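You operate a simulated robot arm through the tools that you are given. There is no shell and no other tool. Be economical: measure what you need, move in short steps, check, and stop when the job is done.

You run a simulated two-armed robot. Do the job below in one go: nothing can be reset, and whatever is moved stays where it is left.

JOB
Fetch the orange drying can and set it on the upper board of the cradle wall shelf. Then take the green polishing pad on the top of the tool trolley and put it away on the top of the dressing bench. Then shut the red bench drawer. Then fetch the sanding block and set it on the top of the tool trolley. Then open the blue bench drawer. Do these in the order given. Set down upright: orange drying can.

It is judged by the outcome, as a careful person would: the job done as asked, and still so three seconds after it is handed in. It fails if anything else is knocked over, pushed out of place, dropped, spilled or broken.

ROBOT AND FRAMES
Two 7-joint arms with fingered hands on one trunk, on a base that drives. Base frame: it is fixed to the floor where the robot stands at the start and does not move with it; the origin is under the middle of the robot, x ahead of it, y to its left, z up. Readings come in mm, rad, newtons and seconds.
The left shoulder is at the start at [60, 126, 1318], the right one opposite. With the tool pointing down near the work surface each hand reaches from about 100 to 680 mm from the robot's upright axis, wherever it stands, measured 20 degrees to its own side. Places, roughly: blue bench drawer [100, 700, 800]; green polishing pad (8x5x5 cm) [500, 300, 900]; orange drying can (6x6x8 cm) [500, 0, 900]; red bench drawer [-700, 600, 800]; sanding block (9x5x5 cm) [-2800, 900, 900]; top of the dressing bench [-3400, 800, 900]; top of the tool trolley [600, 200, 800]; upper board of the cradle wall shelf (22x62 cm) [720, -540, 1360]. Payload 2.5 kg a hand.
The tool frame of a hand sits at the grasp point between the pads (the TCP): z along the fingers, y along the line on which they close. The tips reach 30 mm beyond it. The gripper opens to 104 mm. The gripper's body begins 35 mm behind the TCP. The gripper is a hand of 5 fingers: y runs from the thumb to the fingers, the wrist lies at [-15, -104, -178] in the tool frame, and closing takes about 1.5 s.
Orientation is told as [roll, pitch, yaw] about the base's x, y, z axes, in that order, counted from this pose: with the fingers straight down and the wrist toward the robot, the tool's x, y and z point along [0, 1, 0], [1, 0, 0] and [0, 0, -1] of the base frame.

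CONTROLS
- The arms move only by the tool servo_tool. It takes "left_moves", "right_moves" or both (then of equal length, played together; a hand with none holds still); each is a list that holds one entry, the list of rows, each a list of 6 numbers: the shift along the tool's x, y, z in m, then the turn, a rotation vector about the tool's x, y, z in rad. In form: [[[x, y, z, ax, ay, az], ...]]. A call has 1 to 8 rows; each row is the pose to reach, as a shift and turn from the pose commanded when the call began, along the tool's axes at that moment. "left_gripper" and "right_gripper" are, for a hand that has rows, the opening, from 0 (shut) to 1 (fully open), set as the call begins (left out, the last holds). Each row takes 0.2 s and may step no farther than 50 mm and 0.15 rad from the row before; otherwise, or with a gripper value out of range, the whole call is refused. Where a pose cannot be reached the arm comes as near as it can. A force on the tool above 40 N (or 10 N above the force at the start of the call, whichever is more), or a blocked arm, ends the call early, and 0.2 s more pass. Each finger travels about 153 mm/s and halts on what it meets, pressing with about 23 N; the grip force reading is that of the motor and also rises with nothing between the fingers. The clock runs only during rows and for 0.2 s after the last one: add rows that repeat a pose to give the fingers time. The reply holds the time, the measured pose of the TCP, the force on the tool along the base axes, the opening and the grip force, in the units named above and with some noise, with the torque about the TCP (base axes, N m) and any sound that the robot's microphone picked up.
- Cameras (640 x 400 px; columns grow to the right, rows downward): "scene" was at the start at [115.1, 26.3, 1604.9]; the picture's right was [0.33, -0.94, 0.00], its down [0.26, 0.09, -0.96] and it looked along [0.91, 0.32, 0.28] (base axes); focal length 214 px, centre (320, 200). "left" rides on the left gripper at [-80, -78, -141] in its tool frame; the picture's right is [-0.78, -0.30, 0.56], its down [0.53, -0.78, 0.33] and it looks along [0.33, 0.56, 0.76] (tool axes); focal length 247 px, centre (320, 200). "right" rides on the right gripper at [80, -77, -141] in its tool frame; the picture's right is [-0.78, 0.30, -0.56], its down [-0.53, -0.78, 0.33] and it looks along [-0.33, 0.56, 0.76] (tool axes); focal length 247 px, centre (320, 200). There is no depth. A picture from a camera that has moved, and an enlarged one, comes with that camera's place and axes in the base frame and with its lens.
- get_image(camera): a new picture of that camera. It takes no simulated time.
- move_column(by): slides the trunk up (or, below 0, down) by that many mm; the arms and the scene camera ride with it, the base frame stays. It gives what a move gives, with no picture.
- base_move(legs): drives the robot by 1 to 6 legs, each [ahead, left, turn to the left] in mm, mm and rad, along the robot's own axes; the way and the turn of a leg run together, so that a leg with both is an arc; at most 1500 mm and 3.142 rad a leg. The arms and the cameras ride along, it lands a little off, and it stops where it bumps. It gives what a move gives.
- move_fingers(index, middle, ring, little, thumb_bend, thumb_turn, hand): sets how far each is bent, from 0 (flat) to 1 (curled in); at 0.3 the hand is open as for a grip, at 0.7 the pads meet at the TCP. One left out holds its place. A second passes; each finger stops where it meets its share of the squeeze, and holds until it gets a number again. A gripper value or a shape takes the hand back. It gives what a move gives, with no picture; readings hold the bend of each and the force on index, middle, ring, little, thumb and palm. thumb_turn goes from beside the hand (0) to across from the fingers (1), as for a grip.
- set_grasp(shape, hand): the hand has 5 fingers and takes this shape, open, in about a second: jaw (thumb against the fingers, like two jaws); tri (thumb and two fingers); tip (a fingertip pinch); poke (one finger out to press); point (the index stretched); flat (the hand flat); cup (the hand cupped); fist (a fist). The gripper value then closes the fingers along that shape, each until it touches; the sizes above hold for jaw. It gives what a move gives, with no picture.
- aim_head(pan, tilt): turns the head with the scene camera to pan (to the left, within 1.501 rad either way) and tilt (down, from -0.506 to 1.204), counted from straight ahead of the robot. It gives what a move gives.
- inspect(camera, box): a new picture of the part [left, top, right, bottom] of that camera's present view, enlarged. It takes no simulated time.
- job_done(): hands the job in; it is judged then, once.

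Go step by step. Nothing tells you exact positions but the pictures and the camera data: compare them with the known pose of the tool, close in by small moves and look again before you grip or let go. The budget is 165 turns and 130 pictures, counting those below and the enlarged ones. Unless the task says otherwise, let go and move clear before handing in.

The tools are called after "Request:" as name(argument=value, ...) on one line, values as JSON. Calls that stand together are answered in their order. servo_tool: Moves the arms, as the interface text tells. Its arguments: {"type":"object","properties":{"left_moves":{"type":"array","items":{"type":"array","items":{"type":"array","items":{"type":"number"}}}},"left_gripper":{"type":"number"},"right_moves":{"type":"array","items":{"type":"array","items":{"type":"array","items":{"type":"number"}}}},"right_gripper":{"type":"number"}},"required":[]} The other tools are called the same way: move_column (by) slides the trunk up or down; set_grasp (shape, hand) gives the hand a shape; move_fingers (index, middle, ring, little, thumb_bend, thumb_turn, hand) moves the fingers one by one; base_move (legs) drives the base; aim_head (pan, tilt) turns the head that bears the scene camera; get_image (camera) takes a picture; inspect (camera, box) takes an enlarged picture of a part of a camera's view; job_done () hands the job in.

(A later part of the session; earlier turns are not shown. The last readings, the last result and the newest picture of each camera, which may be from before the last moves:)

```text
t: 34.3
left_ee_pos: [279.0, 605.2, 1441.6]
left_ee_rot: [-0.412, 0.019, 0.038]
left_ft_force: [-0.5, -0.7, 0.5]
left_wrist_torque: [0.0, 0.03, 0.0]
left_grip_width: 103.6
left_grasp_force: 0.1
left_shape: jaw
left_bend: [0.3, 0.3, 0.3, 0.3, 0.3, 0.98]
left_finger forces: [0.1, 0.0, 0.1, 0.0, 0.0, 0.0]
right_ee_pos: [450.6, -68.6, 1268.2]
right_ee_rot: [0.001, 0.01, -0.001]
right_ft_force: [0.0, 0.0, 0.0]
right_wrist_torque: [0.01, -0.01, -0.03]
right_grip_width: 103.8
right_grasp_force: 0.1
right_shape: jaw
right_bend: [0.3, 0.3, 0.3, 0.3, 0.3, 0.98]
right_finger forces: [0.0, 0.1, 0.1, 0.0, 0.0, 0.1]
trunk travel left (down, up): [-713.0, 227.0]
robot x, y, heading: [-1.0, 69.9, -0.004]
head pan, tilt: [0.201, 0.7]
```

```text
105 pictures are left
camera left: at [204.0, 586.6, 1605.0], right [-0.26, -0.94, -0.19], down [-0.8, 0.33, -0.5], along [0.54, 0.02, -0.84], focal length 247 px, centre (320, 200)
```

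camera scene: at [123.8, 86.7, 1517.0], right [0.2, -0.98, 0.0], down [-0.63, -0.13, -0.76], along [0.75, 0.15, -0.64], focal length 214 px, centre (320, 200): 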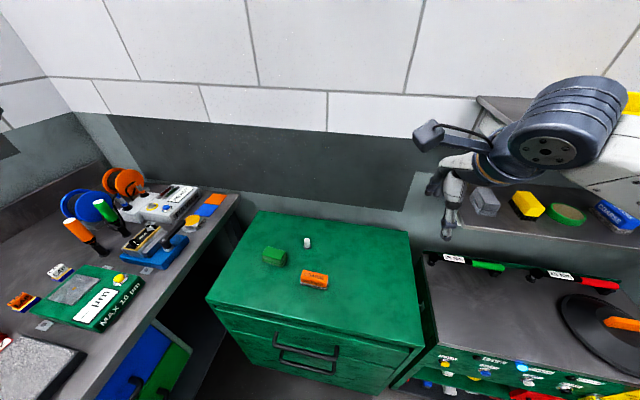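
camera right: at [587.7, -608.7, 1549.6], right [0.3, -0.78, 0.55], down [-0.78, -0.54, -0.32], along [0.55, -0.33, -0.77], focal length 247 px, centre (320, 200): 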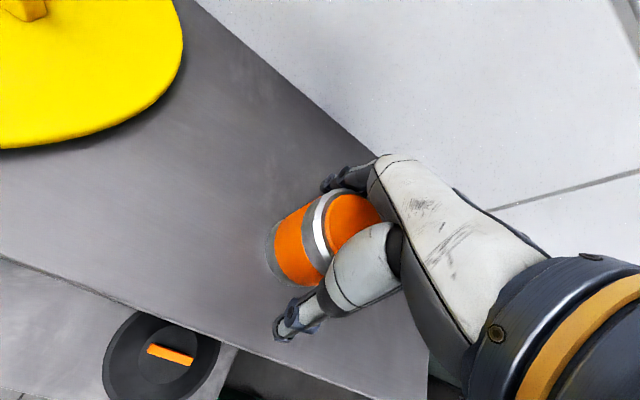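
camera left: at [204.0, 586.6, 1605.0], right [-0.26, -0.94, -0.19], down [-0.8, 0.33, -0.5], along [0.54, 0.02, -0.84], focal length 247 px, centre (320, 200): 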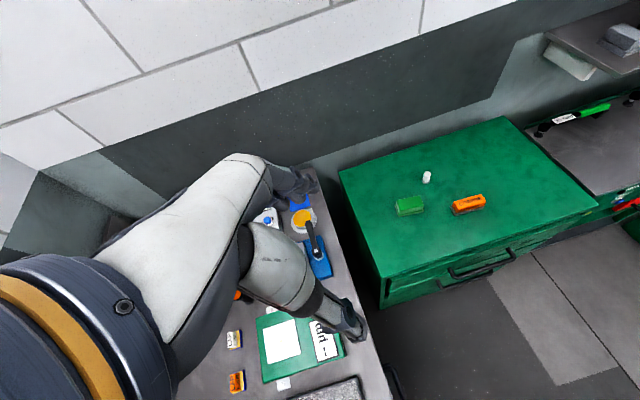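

The pad is at about [538, 337]. I'll bring the left hand above it and level its roll.

Request:
servo_tool(left_moves=[[[-0.026, 0.0225, 0.025, 0, 0.06, 0], [-0.052, 0.045, 0.05, 0, 0.12, 0], [-0.077, 0.0675, 0.075, 0, 0.18, 0], [-0.103, 0.09, 0.1, 0, 0.24, 0], [-0.129, 0.1125, 0.124, 0, 0.3, 0], [-0.155, 0.135, 0.149, 0, 0.35, 0], [-0.18, 0.1575, 0.174, 0, 0.39, 0], [-0.206, 0.18, 0.199, 0, 0.412, 0]]], left_gripper=1)

Request:
get_image(camera="left")

```text
t: 36.1
left_ee_pos: [466.1, 340.6, 1337.4]
left_ee_rot: [0.0, 0.018, 0.038]
left_ft_force: [-0.2, 0.2, 0.6]
left_wrist_torque: [0.02, 0.03, 0.02]
left_grip_width: 103.9
left_grasp_force: 0.1
left_shape: jaw
left_bend: [0.3, 0.3, 0.3, 0.3, 0.3, 0.98]
left_finger forces: [0.0, 0.1, 0.1, 0.0, 0.1, 0.1]
right_ee_pos: [452.9, -70.6, 1267.7]
right_ee_rot: [0.0, 0.014, 0.001]
right_ft_force: [0.4, -0.8, -0.5]
right_wrist_torque: [0.01, 0.04, 0.02]
right_grip_width: 103.7
right_grasp_force: 0.0
right_shape: jaw
right_bend: [0.3, 0.3, 0.3, 0.3, 0.3, 0.98]
right_finger forces: [0.0, 0.0, 0.0, 0.0, 0.0, 0.1]
trunk travel left (down, up): [-713.0, 227.0]
robot x, y, heading: [1.5, 69.9, 0.0]
head pan, tilt: [0.201, 0.7]
```

```text
104 pictures are left
camera left: at [394.1, 258.8, 1481.1], right [-0.28, -0.79, -0.55], down [-0.8, 0.51, -0.32], along [0.53, 0.35, -0.77], focal length 247 px, centre (320, 200)
```

left: 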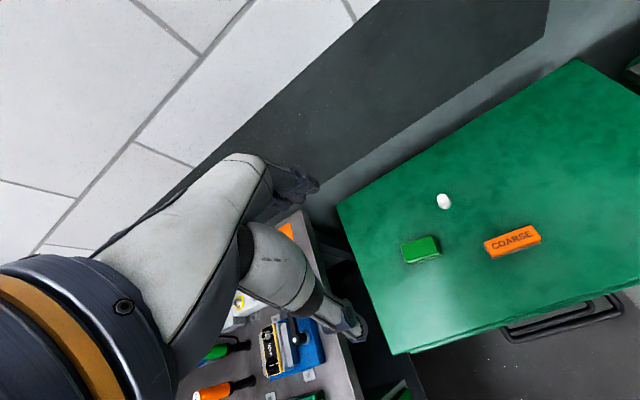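

The pad lies mostly along y, tilted about -0.2 rad. I'll move closer and yaw to match.

Request:
servo_tool(left_moves=[[[-0.003, 0.015, 0.045, 0, 0, 0.05], [-0.006, 0.03, 0.09, 0, 0, 0.1], [-0.009, 0.045, 0.135, 0, 0, 0.15], [-0.012, 0.06, 0.18, 0, 0, 0.2], [-0.013, 0.072, 0.22, 0, 0, 0.238]]])

Request:
get_image(camera="left")

```text
t: 37.3
left_ee_pos: [534.7, 333.2, 1115.3]
left_ee_rot: [-0.005, 0.018, -0.202]
left_ft_force: [0.1, -0.4, 0.1]
left_wrist_torque: [0.05, -0.02, 0.02]
left_grip_width: 104.2
left_grasp_force: 0.1
left_shape: jaw
left_bend: [0.3, 0.3, 0.3, 0.3, 0.3, 0.98]
left_finger forces: [0.0, 0.0, 0.0, 0.0, 0.0, 0.1]
right_ee_pos: [451.6, -69.3, 1268.8]
right_ee_rot: [-0.002, 0.013, -0.001]
right_ft_force: [1.1, -0.6, -0.4]
right_wrist_torque: [0.0, 0.0, 0.04]
right_grip_width: 103.9
right_grasp_force: 0.0
right_shape: jaw
right_bend: [0.3, 0.3, 0.3, 0.3, 0.3, 0.98]
right_finger forces: [0.0, 0.0, 0.0, 0.0, 0.0, 0.1]
trunk travel left (down, up): [-713.0, 227.0]
robot x, y, heading: [-2.7, 68.6, -0.002]
head pan, tilt: [0.201, 0.7]
```

```text
103 pictures are left
camera left: at [444.5, 271.5, 1259.4], right [-0.46, -0.7, -0.55], down [-0.66, 0.68, -0.32], along [0.6, 0.21, -0.77], focal length 247 px, centre (320, 200)
```

left: 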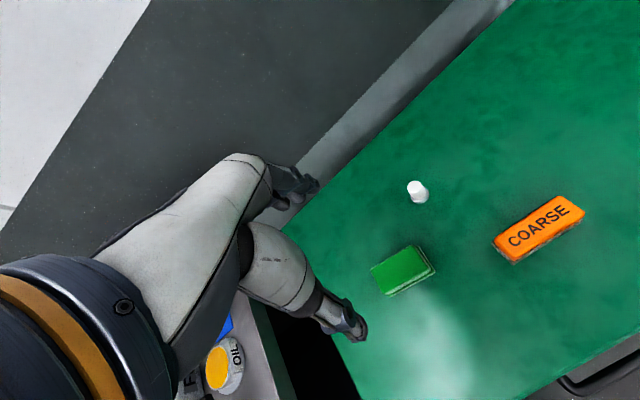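

The pad centre is about [542, 332] with yaw near -0.14. I'll descend further.

Request:
servo_tool(left_moves=[[[0, 0.003, 0.045, 0, 0, -0.03], [0, 0.006, 0.09, 0, 0, -0.055], [0, 0.007, 0.135, 0, 0, -0.055], [0, 0.007, 0.17, 0, 0, -0.055]]])

Request:
get_image(camera="left")

Request:
inspect(camera="scene", box=[200, 180, 360, 300])

```text
t: 38.3
left_ee_pos: [512.5, 339.0, 990.5]
left_ee_rot: [-0.006, 0.022, -0.145]
left_ft_force: [-0.1, -0.4, -0.7]
left_wrist_torque: [-0.01, -0.02, 0.05]
left_grip_width: 103.9
left_grasp_force: 0.1
left_shape: jaw
left_bend: [0.3, 0.3, 0.3, 0.3, 0.3, 0.98]
left_finger forces: [0.0, 0.1, 0.1, 0.0, 0.0, 0.0]
left hand out of reach, approached as far as the arm can: row 3, 4
right_ee_pos: [450.9, -69.2, 1268.7]
right_ee_rot: [0.0, 0.01, -0.001]
right_ft_force: [0.4, 0.0, 0.1]
right_wrist_torque: [-0.02, -0.02, 0.02]
right_grip_width: 103.6
right_grasp_force: 0.1
right_shape: jaw
right_bend: [0.3, 0.3, 0.3, 0.3, 0.3, 0.98]
right_finger forces: [0.0, 0.0, 0.1, 0.1, 0.1, 0.0]
trunk travel left (down, up): [-713.0, 227.0]
robot x, y, heading: [3.0, 68.7, -0.002]
head pan, tilt: [0.201, 0.7]
```

```text
102 pictures are left
camera left: at [426.5, 271.1, 1135.4], right [-0.42, -0.73, -0.55], down [-0.7, 0.64, -0.32], along [0.58, 0.25, -0.78], focal length 247 px, centre (320, 200)
```

left: 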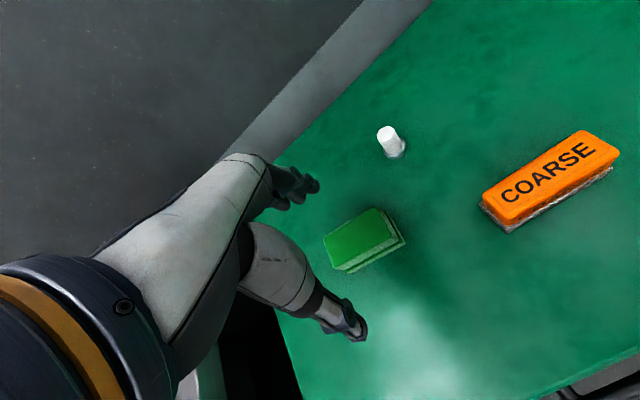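

```text
3.33 times, centred on (280, 240) of scene
camera zoom: at [123.9, 86.6, 1517.0], right [0.2, -0.98, 0.0], down [-0.63, -0.13, -0.76], along [0.75, 0.15, -0.64], focal length 715 px, centre (453, 67)
```

zoom: 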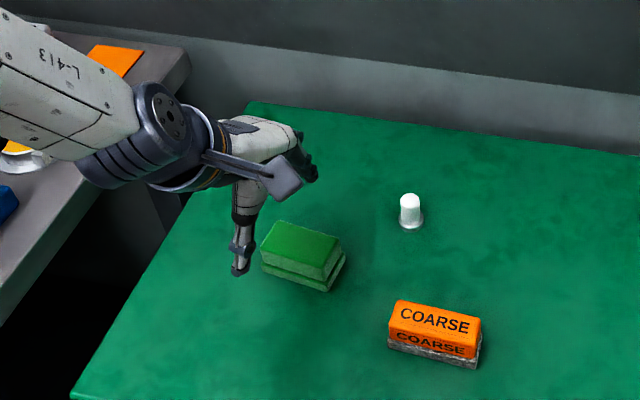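

The left hand stopped short at x≈512, z≈990, probably from an awkward elbow branch. I'll retract toward the body, lower, and come forward again.

Request:
servo_tool(left_moves=[[[-0.03, -0.027, -0.003, 0, 0, 0], [-0.061, -0.053, -0.007, 0, 0, 0], [-0.091, -0.08, -0.01, 0, 0, 0], [-0.091, -0.08, 0.03, 0, 0, 0], [-0.091, -0.08, 0.05, 0, 0, 0], [-0.06, -0.043, 0.05, 0, 0, 0], [-0.03, -0.006, 0.05, 0, 0, 0], [-0.003, 0.031, 0.05, 0, 0, 0]]])

Request:
get_image(camera="scene")

```text
t: 40.1
left_ee_pos: [513.2, 337.6, 991.2]
left_ee_rot: [-0.005, 0.021, -0.146]
left_ft_force: [0.8, -0.2, 0.3]
left_wrist_torque: [-0.03, -0.01, 0.0]
left_grip_width: 103.9
left_grasp_force: 0.0
left_shape: jaw
left_bend: [0.3, 0.3, 0.3, 0.3, 0.3, 0.98]
left_finger forces: [0.0, 0.0, 0.0, 0.1, 0.1, 0.0]
left hand out of reach, approached as far as the arm can: row 4, 5, 6, 7, 8
right_ee_pos: [451.2, -69.9, 1268.5]
right_ee_rot: [0.001, 0.01, 0.0]
right_ft_force: [-0.3, -0.1, -0.5]
right_wrist_torque: [-0.02, 0.01, 0.01]
right_grip_width: 104.0
right_grasp_force: 0.1
right_shape: jaw
right_bend: [0.3, 0.3, 0.3, 0.3, 0.3, 0.98]
right_finger forces: [0.0, 0.0, 0.1, 0.0, 0.0, 0.0]
trunk travel left (down, up): [-713.0, 227.0]
robot x, y, heading: [-0.4, 71.7, 0.0]
head pan, tilt: [0.201, 0.7]
```

```text
100 pictures are left
camera scene: at [124.3, 86.9, 1516.9], right [0.2, -0.98, 0.0], down [-0.63, -0.13, -0.76], along [0.75, 0.15, -0.64], focal length 214 px, centre (320, 200)
```

scene: 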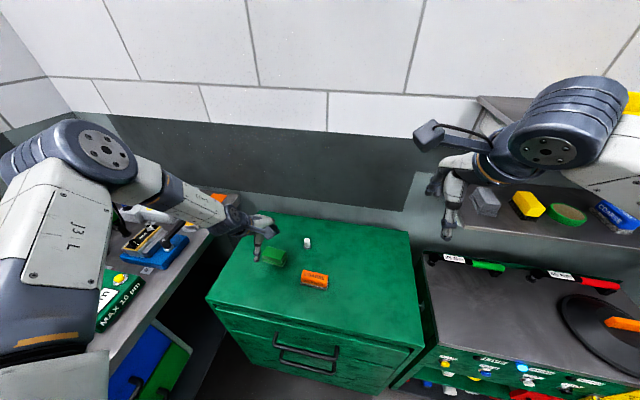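

The limit is on how low the hand can go. I'll raise it, centre over the pad, and lower the trunk instead.

Request:
servo_tool(left_moves=[[[0, 0.0, -0.03, 0, 0, 0], [-0.001, 0.015, -0.06, 0, 0, 0], [-0.002, 0.03, -0.06, 0, 0, 0]]])

Request:
move_column(by=-115)

Request:
get_image(camera="left")

Request:
get_image(camera="scene")

```text
t: 40.9
left_ee_pos: [543.2, 331.7, 1049.9]
left_ee_rot: [0.0, 0.02, -0.152]
left_ft_force: [0.2, 0.2, -0.1]
left_wrist_torque: [-0.02, 0.0, 0.01]
left_grip_width: 104.0
left_grasp_force: 0.1
left_shape: jaw
left_bend: [0.3, 0.3, 0.3, 0.3, 0.3, 0.98]
left_finger forces: [0.0, 0.0, 0.0, 0.0, 0.0, 0.1]
right_ee_pos: [451.9, -69.2, 1268.2]
right_ee_rot: [0.001, 0.012, -0.001]
right_ft_force: [0.0, 0.5, 0.0]
right_wrist_torque: [0.01, 0.01, -0.02]
right_grip_width: 103.8
right_grasp_force: 0.1
right_shape: jaw
right_bend: [0.3, 0.3, 0.3, 0.3, 0.3, 0.98]
right_finger forces: [0.0, 0.1, 0.0, 0.0, 0.0, 0.0]
trunk travel left (down, up): [-713.0, 227.0]
robot x, y, heading: [0.8, 71.1, 0.0]
head pan, tilt: [0.201, 0.7]
```

```text
t: 42.4
left_ee_pos: [544.3, 332.1, 935.1]
left_ee_rot: [-0.006, 0.021, -0.146]
left_ft_force: [0.2, -0.4, 0.4]
left_wrist_torque: [-0.02, 0.01, -0.02]
left_grip_width: 103.8
left_grasp_force: 0.0
left_shape: jaw
left_bend: [0.3, 0.3, 0.3, 0.3, 0.3, 0.98]
left_finger forces: [0.0, 0.1, 0.1, 0.0, 0.0, 0.0]
right_ee_pos: [450.7, -69.6, 1153.3]
right_ee_rot: [0.001, 0.01, -0.001]
right_ft_force: [-0.3, -0.4, -0.1]
right_wrist_torque: [0.01, -0.02, -0.02]
right_grip_width: 103.8
right_grasp_force: 0.0
right_shape: jaw
right_bend: [0.3, 0.3, 0.3, 0.3, 0.3, 0.98]
right_finger forces: [0.0, 0.0, 0.1, 0.1, 0.0, 0.0]
trunk travel left (down, up): [-598.0, 342.0]
robot x, y, heading: [1.0, 68.7, -0.0]
head pan, tilt: [0.201, 0.7]
```

```text
99 pictures are left
camera left: at [457.6, 264.8, 1079.6], right [-0.42, -0.73, -0.55], down [-0.7, 0.64, -0.32], along [0.58, 0.25, -0.77], focal length 247 px, centre (320, 200)
```

left: 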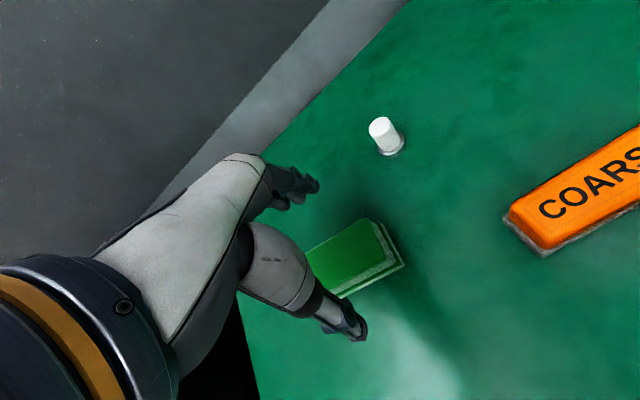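

```text
98 pictures are left
camera scene: at [123.7, 86.8, 1402.0], right [0.2, -0.98, 0.0], down [-0.63, -0.13, -0.77], along [0.75, 0.15, -0.64], focal length 214 px, centre (320, 200)
```

scene: 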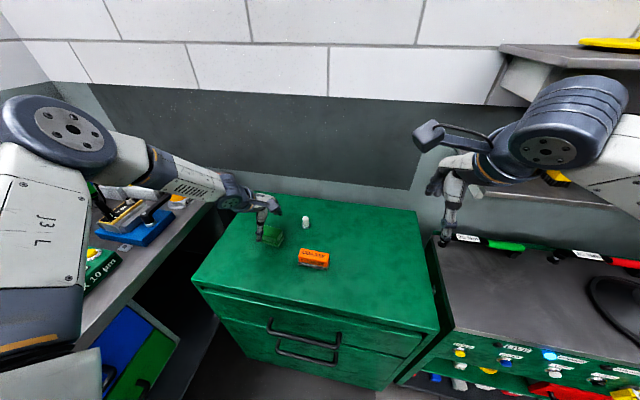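

It's aligned within a few mm. I'll shift 4 mm back and lower the trunk to grip height.

Request:
servo_tool(left_moves=[[[0.002, -0.005, 0, 0, 0, 0]]])

Request:
move_column(by=-52)

Request:
get_image(camera="left")

Request:
inspect(camera="scene", box=[200, 150, 340, 260])

```text
t: 42.8
left_ee_pos: [539.8, 334.4, 937.4]
left_ee_rot: [-0.005, 0.02, -0.149]
left_ft_force: [0.5, -0.1, -0.2]
left_wrist_torque: [0.0, -0.04, 0.01]
left_grip_width: 103.8
left_grasp_force: 0.1
left_shape: jaw
left_bend: [0.3, 0.3, 0.3, 0.3, 0.3, 0.98]
left_finger forces: [0.0, 0.0, 0.1, 0.1, 0.0, 0.0]
right_ee_pos: [450.3, -69.6, 1153.3]
right_ee_rot: [0.0, 0.012, 0.0]
right_ft_force: [-0.9, 0.0, 0.7]
right_wrist_torque: [0.03, -0.01, -0.01]
right_grip_width: 103.9
right_grasp_force: 0.1
right_shape: jaw
right_bend: [0.3, 0.3, 0.3, 0.3, 0.3, 0.98]
right_finger forces: [0.0, 0.0, 0.1, 0.0, 0.0, 0.1]
trunk travel left (down, up): [-598.0, 342.0]
robot x, y, heading: [2.7, 68.1, -0.005]
head pan, tilt: [0.201, 0.7]
```

```text
t: 43.7
left_ee_pos: [539.7, 334.5, 883.5]
left_ee_rot: [-0.004, 0.019, -0.145]
left_ft_force: [0.0, -0.2, -0.2]
left_wrist_torque: [0.0, -0.02, -0.03]
left_grip_width: 103.6
left_grasp_force: 0.0
left_shape: jaw
left_bend: [0.3, 0.3, 0.3, 0.3, 0.3, 0.98]
left_finger forces: [0.1, 0.0, 0.1, 0.0, 0.0, 0.1]
right_ee_pos: [452.2, -70.1, 1101.3]
right_ee_rot: [0.0, 0.011, 0.0]
right_ft_force: [-1.3, -0.5, -0.3]
right_wrist_torque: [0.0, -0.01, -0.02]
right_grip_width: 103.8
right_grasp_force: 0.0
right_shape: jaw
right_bend: [0.3, 0.3, 0.3, 0.3, 0.3, 0.98]
right_finger forces: [0.1, 0.0, 0.0, 0.0, 0.1, 0.0]
trunk travel left (down, up): [-546.0, 394.0]
robot x, y, heading: [-1.0, 71.9, -0.003]
head pan, tilt: [0.201, 0.7]
```

```text
97 pictures are left
camera left: at [452.9, 267.6, 1027.7], right [-0.42, -0.73, -0.55], down [-0.7, 0.64, -0.32], along [0.58, 0.25, -0.77], focal length 247 px, centre (320, 200)
```

left: 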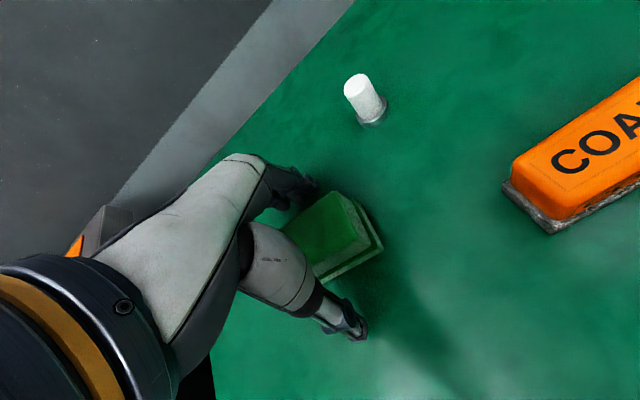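

```text
3.64 times, centred on (270, 205) of scene
camera zoom: at [123.7, 86.8, 1350.0], right [0.2, -0.98, 0.0], down [-0.63, -0.13, -0.77], along [0.75, 0.15, -0.64], focal length 780 px, centre (502, 182)
```

zoom: 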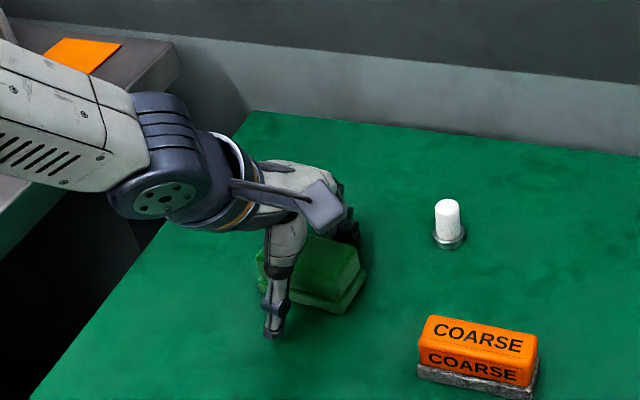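

Request:
move_column(by=-5)

Request:
servo_tool(left_moves=[[[0, 0, 0, 0, 0, 0], [0, 0, 0, 0, 0, 0], [0, 0, 0, 0, 0, 0], [0, 0, 0, 0, 0, 0], [0, 0, 0, 0, 0, 0], [0, 0, 0, 0, 0, 0], [0, 0, 0, 0, 0, 0], [0, 0, 0, 0, 0, 0]]], left_gripper=0)

Request:
get_image(camera="left")

```text
t: 44.2
left_ee_pos: [540.0, 334.1, 881.9]
left_ee_rot: [-0.005, 0.013, -0.147]
left_ft_force: [-1.6, -0.2, 8.6]
left_wrist_torque: [0.04, -0.51, 0.09]
left_grip_width: 102.8
left_grasp_force: 0.0
left_shape: jaw
left_bend: [0.3, 0.3, 0.3, 0.3, 0.3, 0.98]
left_finger forces: [0.0, 8.9, 0.0, 0.0, 0.0, 0.0]
right_ee_pos: [449.1, -70.3, 1096.8]
right_ee_rot: [0.002, 0.01, 0.0]
right_ft_force: [0.0, 0.1, -0.4]
right_wrist_torque: [0.03, -0.03, -0.01]
right_grip_width: 103.8
right_grasp_force: 0.0
right_shape: jaw
right_bend: [0.3, 0.3, 0.3, 0.3, 0.3, 0.98]
right_finger forces: [0.0, 0.0, 0.0, 0.1, 0.1, 0.0]
trunk travel left (down, up): [-541.0, 399.0]
robot x, y, heading: [-4.4, 73.1, 0.0]
head pan, tilt: [0.201, 0.7]
```

```text
t: 46.0
left_ee_pos: [538.7, 334.3, 881.1]
left_ee_rot: [-0.005, 0.014, -0.147]
left_ft_force: [5.7, -1.8, 15.9]
left_wrist_torque: [-0.12, -0.84, -0.09]
left_grip_width: 46.4
left_grasp_force: 23.6
left_shape: jaw
left_bend: [0.27, 0.36, 0.36, 0.44, 0.78, 1.0]
left_finger forces: [19.2, 10.2, 3.3, 0.9, 17.7, 0.0]
right_ee_pos: [450.5, -69.8, 1096.8]
right_ee_rot: [-0.001, 0.011, 0.0]
right_ft_force: [0.7, -0.2, -0.2]
right_wrist_torque: [-0.01, -0.03, 0.01]
right_grip_width: 104.0
right_grasp_force: 0.1
right_shape: jaw
right_bend: [0.3, 0.3, 0.3, 0.3, 0.3, 0.98]
right_finger forces: [0.0, 0.0, 0.1, 0.1, 0.1, 0.0]
trunk travel left (down, up): [-541.0, 399.0]
robot x, y, heading: [1.3, 68.3, -0.003]
head pan, tilt: [0.201, 0.7]
```

```text
95 pictures are left
camera left: at [452.6, 266.7, 1024.4], right [-0.41, -0.73, -0.55], down [-0.7, 0.64, -0.32], along [0.59, 0.25, -0.77], focal length 247 px, centre (320, 200)
```

left: 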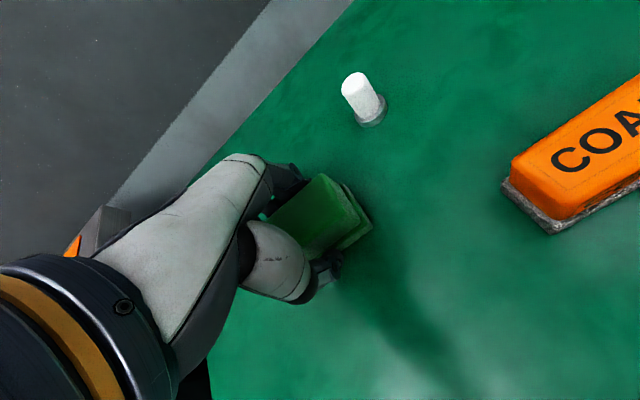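

It's gripped. I'll raise the trunk and check.

Request:
move_column(by=120)

Request:
get_image(camera="left")

Request:
inspect(camera="scene", box=[200, 150, 340, 260])

```text
t: 47.5
left_ee_pos: [538.6, 334.8, 998.3]
left_ee_rot: [-0.005, 0.019, -0.145]
left_ft_force: [-0.7, -0.5, -0.4]
left_wrist_torque: [0.02, 0.01, -0.01]
left_grip_width: 45.5
left_grasp_force: 22.8
left_shape: jaw
left_bend: [0.27, 0.38, 0.37, 0.44, 0.78, 1.0]
left_finger forces: [13.4, 3.1, 2.6, 0.5, 19.5, 0.1]
right_ee_pos: [451.7, -70.4, 1215.9]
right_ee_rot: [0.001, 0.013, 0.001]
right_ft_force: [-0.2, 0.6, -0.5]
right_wrist_torque: [-0.02, 0.01, -0.02]
right_grip_width: 104.0
right_grasp_force: 0.0
right_shape: jaw
right_bend: [0.3, 0.3, 0.3, 0.3, 0.3, 0.98]
right_finger forces: [0.0, 0.0, 0.1, 0.1, 0.1, 0.1]
trunk travel left (down, up): [-661.0, 279.0]
robot x, y, heading: [0.2, 69.5, -0.002]
head pan, tilt: [0.201, 0.7]
```

```text
94 pictures are left
camera left: at [453.1, 267.6, 1142.5], right [-0.42, -0.73, -0.55], down [-0.7, 0.64, -0.32], along [0.58, 0.25, -0.77], focal length 247 px, centre (320, 200)
```

left: 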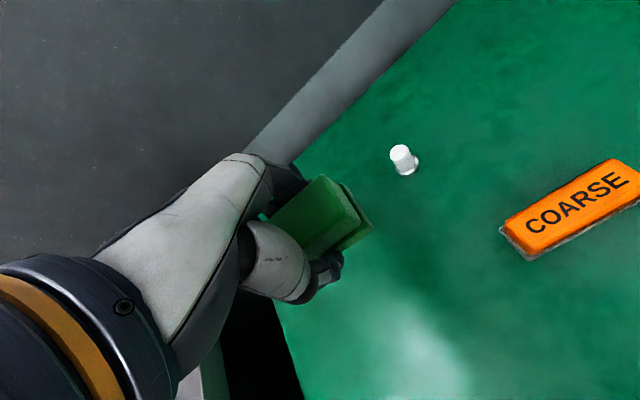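

```text
3.64 times, centred on (270, 205) of scene
camera zoom: at [124.0, 86.8, 1465.0], right [0.2, -0.98, 0.0], down [-0.63, -0.13, -0.76], along [0.75, 0.15, -0.64], focal length 780 px, centre (502, 182)
```

zoom: 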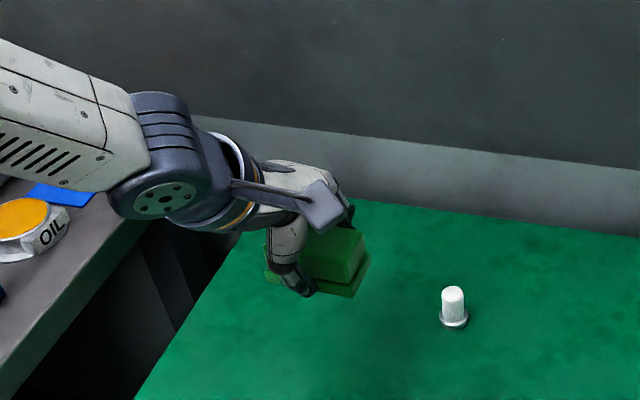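

The pad is held. I'll retract both hands and raise the trunk before turning around.

Request:
servo_tool(left_moves=[[[-0.01, -0.02, -0.02, 0, 0, 0], [-0.027, -0.055, -0.04, 0, 0, 0], [-0.045, -0.094, -0.06, 0, 0, 0], [-0.064, -0.132, -0.08, 0, 0, 0], [-0.082, -0.17, -0.08, 0, 0, 0], [-0.1, -0.208, -0.08, 0, 0, 0]]], right_moves=[[[-0.008, -0.02, 0, 0, 0, 0], [-0.016, -0.04, 0, 0, 0, 0], [-0.025, -0.06, 0, 0, 0, 0], [-0.033, -0.08, 0, 0, 0, 0], [-0.041, -0.1, 0, 0, 0, 0], [-0.05, -0.12, 0, 0, 0, 0]]])

Request:
move_column(by=100)

Request:
aim_head(pan=1.4, tilt=0.6)

Request:
get_image(camera="scene")

```text
t: 48.9
left_ee_pos: [353.5, 275.6, 1082.8]
left_ee_rot: [-0.004, 0.022, -0.145]
left_ft_force: [-0.8, -0.1, -0.6]
left_wrist_torque: [0.03, 0.01, 0.01]
left_grip_width: 45.4
left_grasp_force: 23.1
left_shape: jaw
left_bend: [0.27, 0.38, 0.37, 0.44, 0.78, 1.0]
left_finger forces: [13.2, 3.1, 2.6, 0.4, 19.4, 0.0]
left hand out of reach, approached as far as the arm can: row 6
right_ee_pos: [330.1, -120.5, 1217.1]
right_ee_rot: [-0.001, 0.011, 0.0]
right_ft_force: [-1.8, 0.0, 0.3]
right_wrist_torque: [0.02, 0.01, -0.01]
right_grip_width: 103.5
right_grasp_force: 0.1
right_shape: jaw
right_bend: [0.3, 0.3, 0.3, 0.3, 0.3, 0.98]
right_finger forces: [0.0, 0.0, 0.1, 0.0, 0.0, 0.0]
trunk travel left (down, up): [-661.0, 279.0]
robot x, y, heading: [-0.9, 71.4, -0.003]
head pan, tilt: [0.201, 0.7]
```

```text
t: 50.3
left_ee_pos: [355.2, 274.8, 1181.8]
left_ee_rot: [-0.006, 0.021, -0.147]
left_ft_force: [0.3, -0.1, -0.7]
left_wrist_torque: [-0.02, 0.02, 0.0]
left_grip_width: 45.5
left_grasp_force: 22.4
left_shape: jaw
left_bend: [0.27, 0.38, 0.37, 0.44, 0.78, 1.0]
left_finger forces: [13.3, 3.1, 2.5, 0.4, 19.4, 0.0]
right_ee_pos: [330.9, -119.3, 1317.9]
right_ee_rot: [0.0, 0.012, 0.0]
right_ft_force: [0.4, -0.5, 0.5]
right_wrist_torque: [0.01, 0.0, -0.02]
right_grip_width: 103.7
right_grasp_force: 0.1
right_shape: jaw
right_bend: [0.3, 0.3, 0.3, 0.3, 0.3, 0.98]
right_finger forces: [0.0, 0.0, 0.0, 0.1, 0.0, 0.0]
trunk travel left (down, up): [-761.0, 179.0]
robot x, y, heading: [2.9, 71.0, -0.003]
head pan, tilt: [0.201, 0.7]
```

```text
t: 51.7
left_ee_pos: [354.4, 275.6, 1182.8]
left_ee_rot: [-0.006, 0.019, -0.146]
left_ft_force: [0.3, -0.9, -1.2]
left_wrist_torque: [0.0, 0.0, 0.0]
left_grip_width: 45.4
left_grasp_force: 23.1
left_shape: jaw
left_bend: [0.27, 0.38, 0.37, 0.44, 0.78, 1.0]
left_finger forces: [13.4, 3.2, 2.5, 0.4, 19.4, 0.0]
right_ee_pos: [330.7, -119.8, 1318.2]
right_ee_rot: [0.0, 0.01, 0.0]
right_ft_force: [-0.1, -0.6, 0.3]
right_wrist_torque: [0.01, 0.01, -0.02]
right_grip_width: 104.0
right_grasp_force: 0.0
right_shape: jaw
right_bend: [0.3, 0.3, 0.3, 0.3, 0.3, 0.98]
right_finger forces: [0.0, 0.0, 0.0, 0.1, 0.0, 0.0]
trunk travel left (down, up): [-761.0, 179.0]
robot x, y, heading: [2.8, 70.2, -0.002]
head pan, tilt: [1.4, 0.6]
```

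```text
92 pictures are left
camera scene: at [55.9, 157.0, 1573.6], right [0.99, -0.17, 0.0], down [-0.1, -0.56, -0.83], along [0.14, 0.81, -0.56], focal length 214 px, centre (320, 200)
```

scene: 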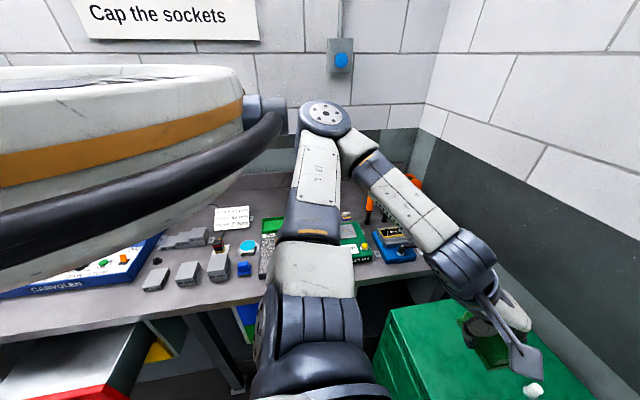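

The bench runs along y≈600 on the left, with the red drawer sticking out near x≈-600. I'll shift right and back, then turn around clockwise to face -x.

Request:
base_move(legs=[[-250, -300, 0], [0, 0, -1.5708], [0, 0, -1.5708]])

Request:
aim_head(pan=0, tilt=0.5)

Request:
get_image(camera="scene")

```text
t: 61.8
left_ee_pos: [-604.6, -431.9, 1182.1]
left_ee_rot: [-0.005, 0.021, 2.986]
left_ft_force: [-0.4, 0.8, -0.9]
left_wrist_torque: [0.02, 0.0, -0.03]
left_grip_width: 45.2
left_grasp_force: 23.1
left_shape: jaw
left_bend: [0.27, 0.38, 0.37, 0.44, 0.78, 1.0]
left_finger forces: [13.0, 2.8, 2.5, 0.3, 18.5, 0.1]
right_ee_pos: [-578.0, -36.2, 1317.6]
right_ee_rot: [0.001, 0.011, 3.133]
right_ft_force: [-0.1, -0.4, 0.5]
right_wrist_torque: [-0.02, 0.0, 0.02]
right_grip_width: 103.7
right_grasp_force: 0.0
right_shape: jaw
right_bend: [0.3, 0.3, 0.3, 0.3, 0.3, 0.98]
right_finger forces: [0.0, 0.0, 0.0, 0.0, 0.0, 0.1]
trunk travel left (down, up): [-761.0, 179.0]
robot x, y, heading: [-248.6, -229.2, 3.133]
head pan, tilt: [1.4, 0.6]
```

```text
t: 63.3
left_ee_pos: [-604.8, -430.0, 1182.4]
left_ee_rot: [-0.004, 0.02, 2.985]
left_ft_force: [0.1, -0.4, -0.7]
left_wrist_torque: [0.02, -0.02, 0.01]
left_grip_width: 45.4
left_grasp_force: 23.4
left_shape: jaw
left_bend: [0.27, 0.38, 0.37, 0.44, 0.78, 1.0]
left_finger forces: [13.0, 2.8, 2.6, 0.3, 18.6, 0.1]
right_ee_pos: [-577.9, -35.6, 1319.1]
right_ee_rot: [0.0, 0.009, 3.133]
right_ft_force: [-0.7, 0.5, -0.1]
right_wrist_torque: [0.02, 0.02, 0.0]
right_grip_width: 103.9
right_grasp_force: 0.0
right_shape: jaw
right_bend: [0.3, 0.3, 0.3, 0.3, 0.3, 0.98]
right_finger forces: [0.0, 0.0, 0.0, 0.0, 0.1, 0.0]
trunk travel left (down, up): [-761.0, 179.0]
robot x, y, heading: [-249.7, -226.8, 3.125]
head pan, tilt: [0.0, 0.499]
```

```text
91 pictures are left
camera scene: at [-380.0, -227.8, 1582.7], right [0.01, 1.0, 0.0], down [0.48, 0.0, -0.88], along [-0.88, 0.01, -0.48], focal length 214 px, centre (320, 200)
```

scene: 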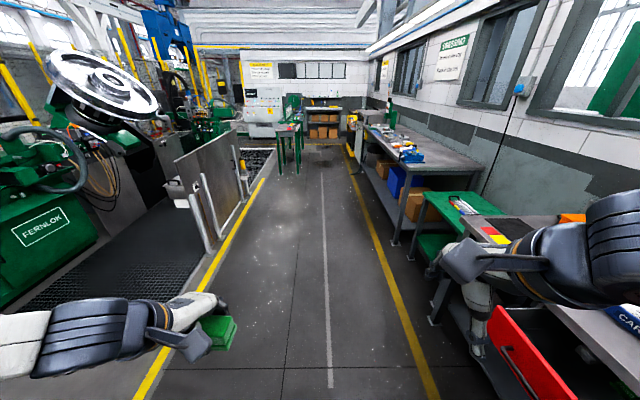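

The lane is clear. The grey bench at right, from x≈-1800 back, should be the dressing bench. I'll drive along the lane and look.

Request:
base_move(legs=[[1300, 0, 0], [1200, 0, 0]])

Request:
aim_head(pan=-0.9, tilt=0.5)

Request:
get_image(camera="scene")

```text
t: 75.5
left_ee_pos: [-3105.9, -378.4, 1182.6]
left_ee_rot: [-0.005, 0.021, 2.967]
left_ft_force: [-0.2, -0.2, -0.6]
left_wrist_torque: [0.01, -0.04, 0.01]
left_grip_width: 45.1
left_grasp_force: 22.9
left_shape: jaw
left_bend: [0.27, 0.38, 0.37, 0.44, 0.78, 1.0]
left_finger forces: [13.2, 2.8, 2.6, 0.3, 18.8, 0.1]
right_ee_pos: [-3071.1, 17.5, 1317.2]
right_ee_rot: [0.001, 0.011, 3.114]
right_ft_force: [0.3, 0.2, -0.2]
right_wrist_torque: [-0.03, 0.0, 0.0]
right_grip_width: 103.8
right_grasp_force: 0.2
right_shape: jaw
right_bend: [0.3, 0.3, 0.3, 0.3, 0.3, 0.98]
right_finger forces: [0.0, 0.0, 0.1, 0.0, 0.0, 0.1]
trunk travel left (down, up): [-761.0, 179.0]
robot x, y, heading: [-2749.9, -181.3, 3.111]
head pan, tilt: [0.0, 0.499]
```

```text
t: 76.7
left_ee_pos: [-3106.9, -378.0, 1181.7]
left_ee_rot: [-0.005, 0.019, 2.968]
left_ft_force: [-0.1, -0.3, -1.7]
left_wrist_torque: [0.02, 0.02, 0.01]
left_grip_width: 45.2
left_grasp_force: 23.0
left_shape: jaw
left_bend: [0.27, 0.38, 0.37, 0.44, 0.78, 1.0]
left_finger forces: [13.2, 2.8, 2.7, 0.4, 18.8, 0.0]
right_ee_pos: [-3071.6, 17.8, 1318.3]
right_ee_rot: [0.0, 0.011, 3.113]
right_ft_force: [-0.2, 0.0, 0.8]
right_wrist_torque: [0.0, -0.02, -0.02]
right_grip_width: 103.8
right_grasp_force: 0.1
right_shape: jaw
right_bend: [0.3, 0.3, 0.3, 0.3, 0.3, 0.98]
right_finger forces: [0.0, 0.1, 0.0, 0.1, 0.1, 0.0]
trunk travel left (down, up): [-761.0, 179.0]
robot x, y, heading: [-2742.9, -181.4, 3.112]
head pan, tilt: [-0.901, 0.499]
```

```text
90 pictures are left
camera scene: at [-2841.0, -108.7, 1582.7], right [0.8, 0.6, 0.0], down [0.29, -0.38, -0.88], along [-0.53, 0.7, -0.48], focal length 214 px, centre (320, 200)
```

scene: 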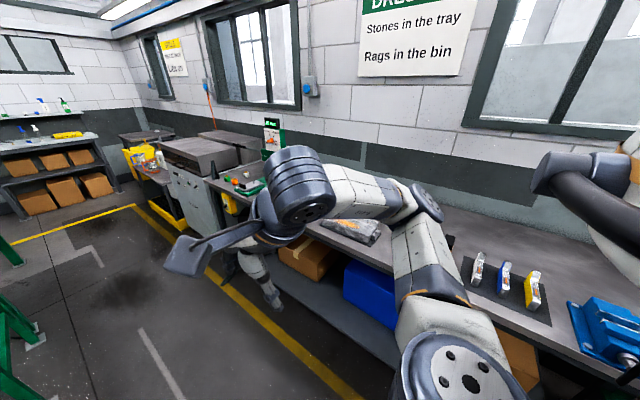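

This is the dressing bench (its sign is above). I'll turn to face it (+y).

Request:
base_move(legs=[[0, 0, -1.541]])

Request:
aim_head(pan=0.0, tilt=0.6)

Request:
get_image(camera="scene")

Request:
get_image(camera="right")

```text
t: 80.9
left_ee_pos: [-2956.6, 169.4, 1182.6]
left_ee_rot: [-0.006, 0.022, 1.435]
left_ft_force: [0.0, 0.0, -0.6]
left_wrist_torque: [0.0, -0.02, 0.0]
left_grip_width: 45.2
left_grasp_force: 22.7
left_shape: jaw
left_bend: [0.27, 0.38, 0.37, 0.44, 0.78, 1.0]
left_finger forces: [12.9, 2.7, 2.6, 0.2, 18.4, 0.1]
right_ee_pos: [-2559.9, 150.0, 1317.8]
right_ee_rot: [-0.001, 0.01, 1.581]
right_ft_force: [-0.9, 0.0, 0.1]
right_wrist_torque: [0.0, -0.01, -0.01]
right_grip_width: 103.9
right_grasp_force: 0.1
right_shape: jaw
right_bend: [0.3, 0.3, 0.3, 0.3, 0.3, 0.98]
right_finger forces: [0.0, 0.1, 0.1, 0.1, 0.1, 0.0]
trunk travel left (down, up): [-761.0, 179.0]
robot x, y, heading: [-2745.3, -183.6, 1.583]
head pan, tilt: [-0.901, 0.499]
```

```text
t: 82.1
left_ee_pos: [-2957.0, 168.8, 1181.8]
left_ee_rot: [-0.005, 0.021, 1.435]
left_ft_force: [-0.7, -0.1, -0.7]
left_wrist_torque: [-0.01, 0.02, 0.01]
left_grip_width: 45.2
left_grasp_force: 23.7
left_shape: jaw
left_bend: [0.27, 0.38, 0.37, 0.44, 0.78, 1.0]
left_finger forces: [12.9, 2.7, 2.6, 0.2, 18.5, 0.1]
right_ee_pos: [-2559.9, 149.9, 1318.0]
right_ee_rot: [0.0, 0.01, 1.582]
right_ft_force: [0.8, 0.4, -0.7]
right_wrist_torque: [0.02, 0.04, -0.01]
right_grip_width: 103.7
right_grasp_force: 0.0
right_shape: jaw
right_bend: [0.3, 0.3, 0.3, 0.3, 0.3, 0.98]
right_finger forces: [0.0, 0.1, 0.0, 0.0, 0.0, 0.0]
trunk travel left (down, up): [-761.0, 179.0]
robot x, y, heading: [-2749.0, -181.7, 1.577]
head pan, tilt: [0.0, 0.6]
```

```text
89 pictures are left
camera scene: at [-2747.7, -54.3, 1573.6], right [1.0, 0.01, 0.0], down [0.0, -0.56, -0.83], along [-0.01, 0.83, -0.56], focal length 214 px, centre (320, 200)
```

scene: 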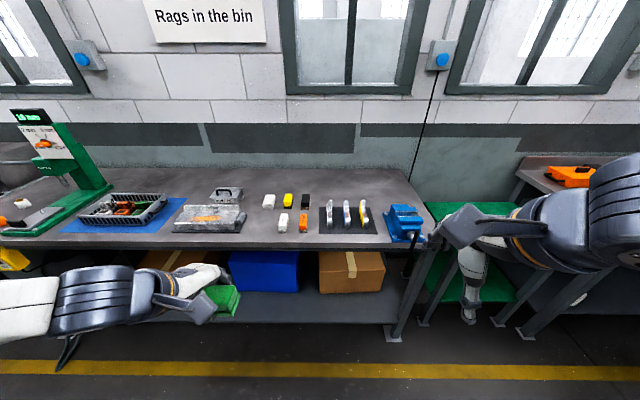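

```text
88 pictures are left
camera right: at [-2640.1, 73.2, 1461.6], right [0.77, 0.31, 0.55], down [0.54, -0.77, -0.32], along [0.33, 0.55, -0.77], focal length 247 px, centre (320, 200)
```

right: 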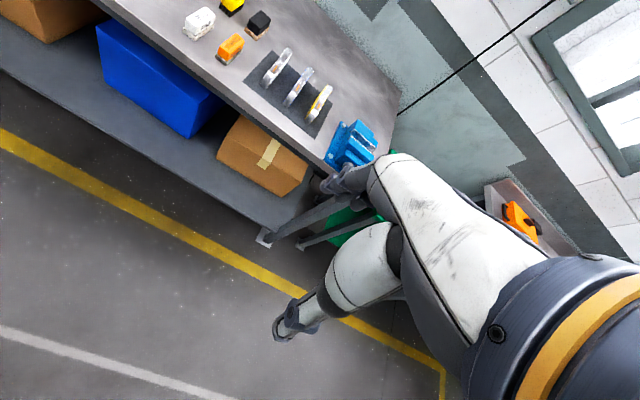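

I'll zoom in on the bench top to identify the sanding block and a free spot.

Request:
inspect(camera="scene", box=[160, 160, 400, 260])

Request:
inspect(camera="right", box=[150, 0, 390, 150])

```text
2.67 times, centred on (280, 210) of scene
camera zoom: at [-2747.7, -54.3, 1573.6], right [1.0, 0.01, 0.0], down [0.0, -0.56, -0.83], along [-0.01, 0.83, -0.56], focal length 572 px, centre (427, 173)
```

zoom: 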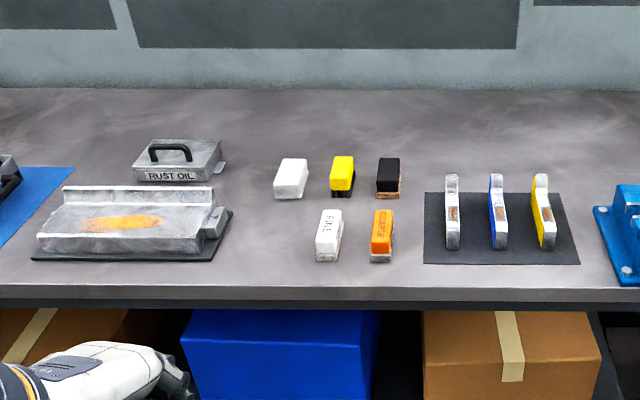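

```text
2.67 times, centred on (270, 75) of right
camera zoom: at [-2640.1, 73.2, 1461.6], right [0.77, 0.31, 0.55], down [0.54, -0.77, -0.32], along [0.33, 0.55, -0.77], focal length 659 px, centre (453, 533)
```

zoom: 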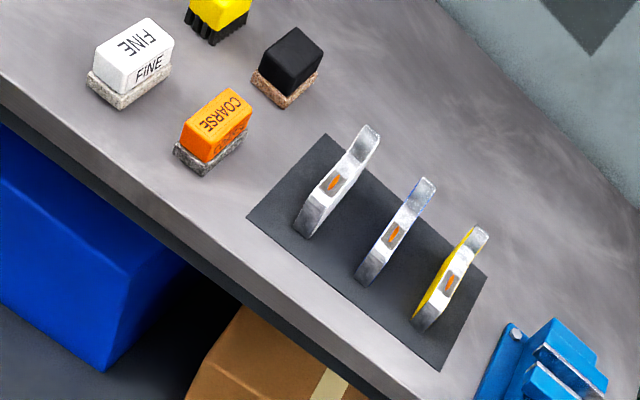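

The block with the black top and cork base, near [-2845, 945], best matches "sanding block". The gap at about [-3040, 765] is free for the pad. I'll extend the left hand, straighten its yaw, raise the right hand, then drive into place.

Request:
servo_tool(left_moves=[[[0.005, 0.037, 0, 0, 0, -0.03], [0.011, 0.073, 0, 0, 0, -0.06], [0.016, 0.11, 0, 0, 0, -0.09], [0.021, 0.146, 0, 0, 0, -0.12], [0.027, 0.183, 0, 0, 0, -0.145]]], right_moves=[[[0, 0, -0.03, 0, 0, 0], [0, 0, -0.06, 0, 0, 0], [0, 0, -0.09, 0, 0, 0], [0, 0, -0.12, 0, 0, 0], [0, 0, -0.14, 0, 0, 0]]])

Request:
base_move(legs=[[300, 90, 0]])

Request:
aim_head(pan=0.2, tilt=0.9)

Request:
get_image(camera="scene")

Request:
get_image(camera="left")

```text
t: 83.3
left_ee_pos: [-2955.5, 355.7, 1178.0]
left_ee_rot: [-0.004, 0.022, 1.581]
left_ft_force: [0.0, -0.4, -2.0]
left_wrist_torque: [-0.07, 0.01, 0.02]
left_grip_width: 45.2
left_grasp_force: 22.2
left_shape: jaw
left_bend: [0.28, 0.38, 0.37, 0.44, 0.78, 1.0]
left_finger forces: [13.0, 2.6, 2.6, 0.2, 18.5, 0.0]
right_ee_pos: [-2558.8, 151.5, 1458.4]
right_ee_rot: [-0.003, 0.012, 1.582]
right_ft_force: [-0.5, -0.4, -0.2]
right_wrist_torque: [0.0, 0.02, 0.02]
right_grip_width: 103.7
right_grasp_force: 0.1
right_shape: jaw
right_bend: [0.3, 0.3, 0.3, 0.3, 0.3, 0.98]
right_finger forces: [0.0, 0.0, 0.1, 0.0, 0.1, 0.0]
trunk travel left (down, up): [-761.0, 179.0]
robot x, y, heading: [-2745.0, -184.0, 1.577]
head pan, tilt: [0.0, 0.6]
```

```text
t: 85.4
left_ee_pos: [-3050.1, 650.5, 1177.2]
left_ee_rot: [-0.004, 0.024, 1.581]
left_ft_force: [0.0, -0.4, -1.2]
left_wrist_torque: [-0.02, 0.02, 0.04]
left_grip_width: 44.8
left_grasp_force: 23.2
left_shape: jaw
left_bend: [0.28, 0.38, 0.37, 0.44, 0.78, 1.0]
left_finger forces: [13.0, 2.6, 2.6, 0.2, 18.5, 0.1]
right_ee_pos: [-2651.5, 449.9, 1457.7]
right_ee_rot: [-0.001, 0.01, 1.582]
right_ft_force: [0.1, -0.5, 0.7]
right_wrist_torque: [0.03, 0.0, 0.02]
right_grip_width: 103.8
right_grasp_force: 0.0
right_shape: jaw
right_bend: [0.3, 0.3, 0.3, 0.3, 0.3, 0.98]
right_finger forces: [0.0, 0.1, 0.0, 0.0, 0.0, 0.0]
trunk travel left (down, up): [-761.0, 179.0]
robot x, y, heading: [-2840.0, 117.1, 1.58]
head pan, tilt: [0.0, 0.6]
```

```text
t: 86.2
left_ee_pos: [-3050.7, 649.8, 1178.5]
left_ee_rot: [-0.002, 0.023, 1.582]
left_ft_force: [-0.6, 0.1, -0.9]
left_wrist_torque: [0.0, -0.01, 0.0]
left_grip_width: 44.5
left_grasp_force: 23.2
left_shape: jaw
left_bend: [0.28, 0.38, 0.37, 0.44, 0.78, 1.0]
left_finger forces: [13.0, 2.7, 2.7, 0.3, 18.5, 0.0]
right_ee_pos: [-2651.8, 448.2, 1459.1]
right_ee_rot: [-0.001, 0.011, 1.582]
right_ft_force: [-0.2, 0.9, 0.1]
right_wrist_torque: [0.0, 0.01, -0.01]
right_grip_width: 103.8
right_grasp_force: 0.1
right_shape: jaw
right_bend: [0.3, 0.3, 0.3, 0.3, 0.3, 0.98]
right_finger forces: [0.0, 0.0, 0.0, 0.0, 0.0, 0.0]
trunk travel left (down, up): [-761.0, 179.0]
robot x, y, heading: [-2838.8, 116.7, 1.58]
head pan, tilt: [0.201, 0.901]
```

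```text
85 pictures are left
camera scene: at [-2854.9, 227.9, 1548.9], right [0.98, 0.21, 0.0], down [0.16, -0.77, -0.62], along [-0.13, 0.61, -0.78], focal length 214 px, centre (320, 200)
```

scene: 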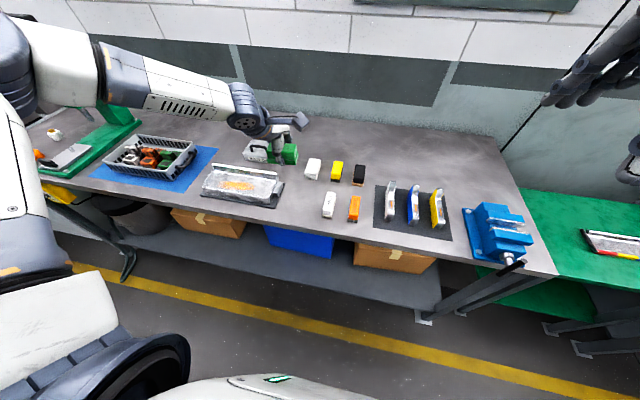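

```text
84 pictures are left
camera left: at [-2969.8, 577.3, 1322.3], right [0.78, -0.3, -0.55], down [-0.53, -0.79, -0.32], along [-0.34, 0.54, -0.77], focal length 247 px, centre (320, 200)
```

left: 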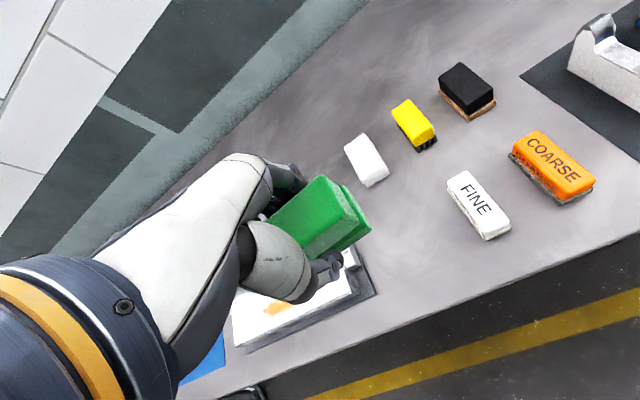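

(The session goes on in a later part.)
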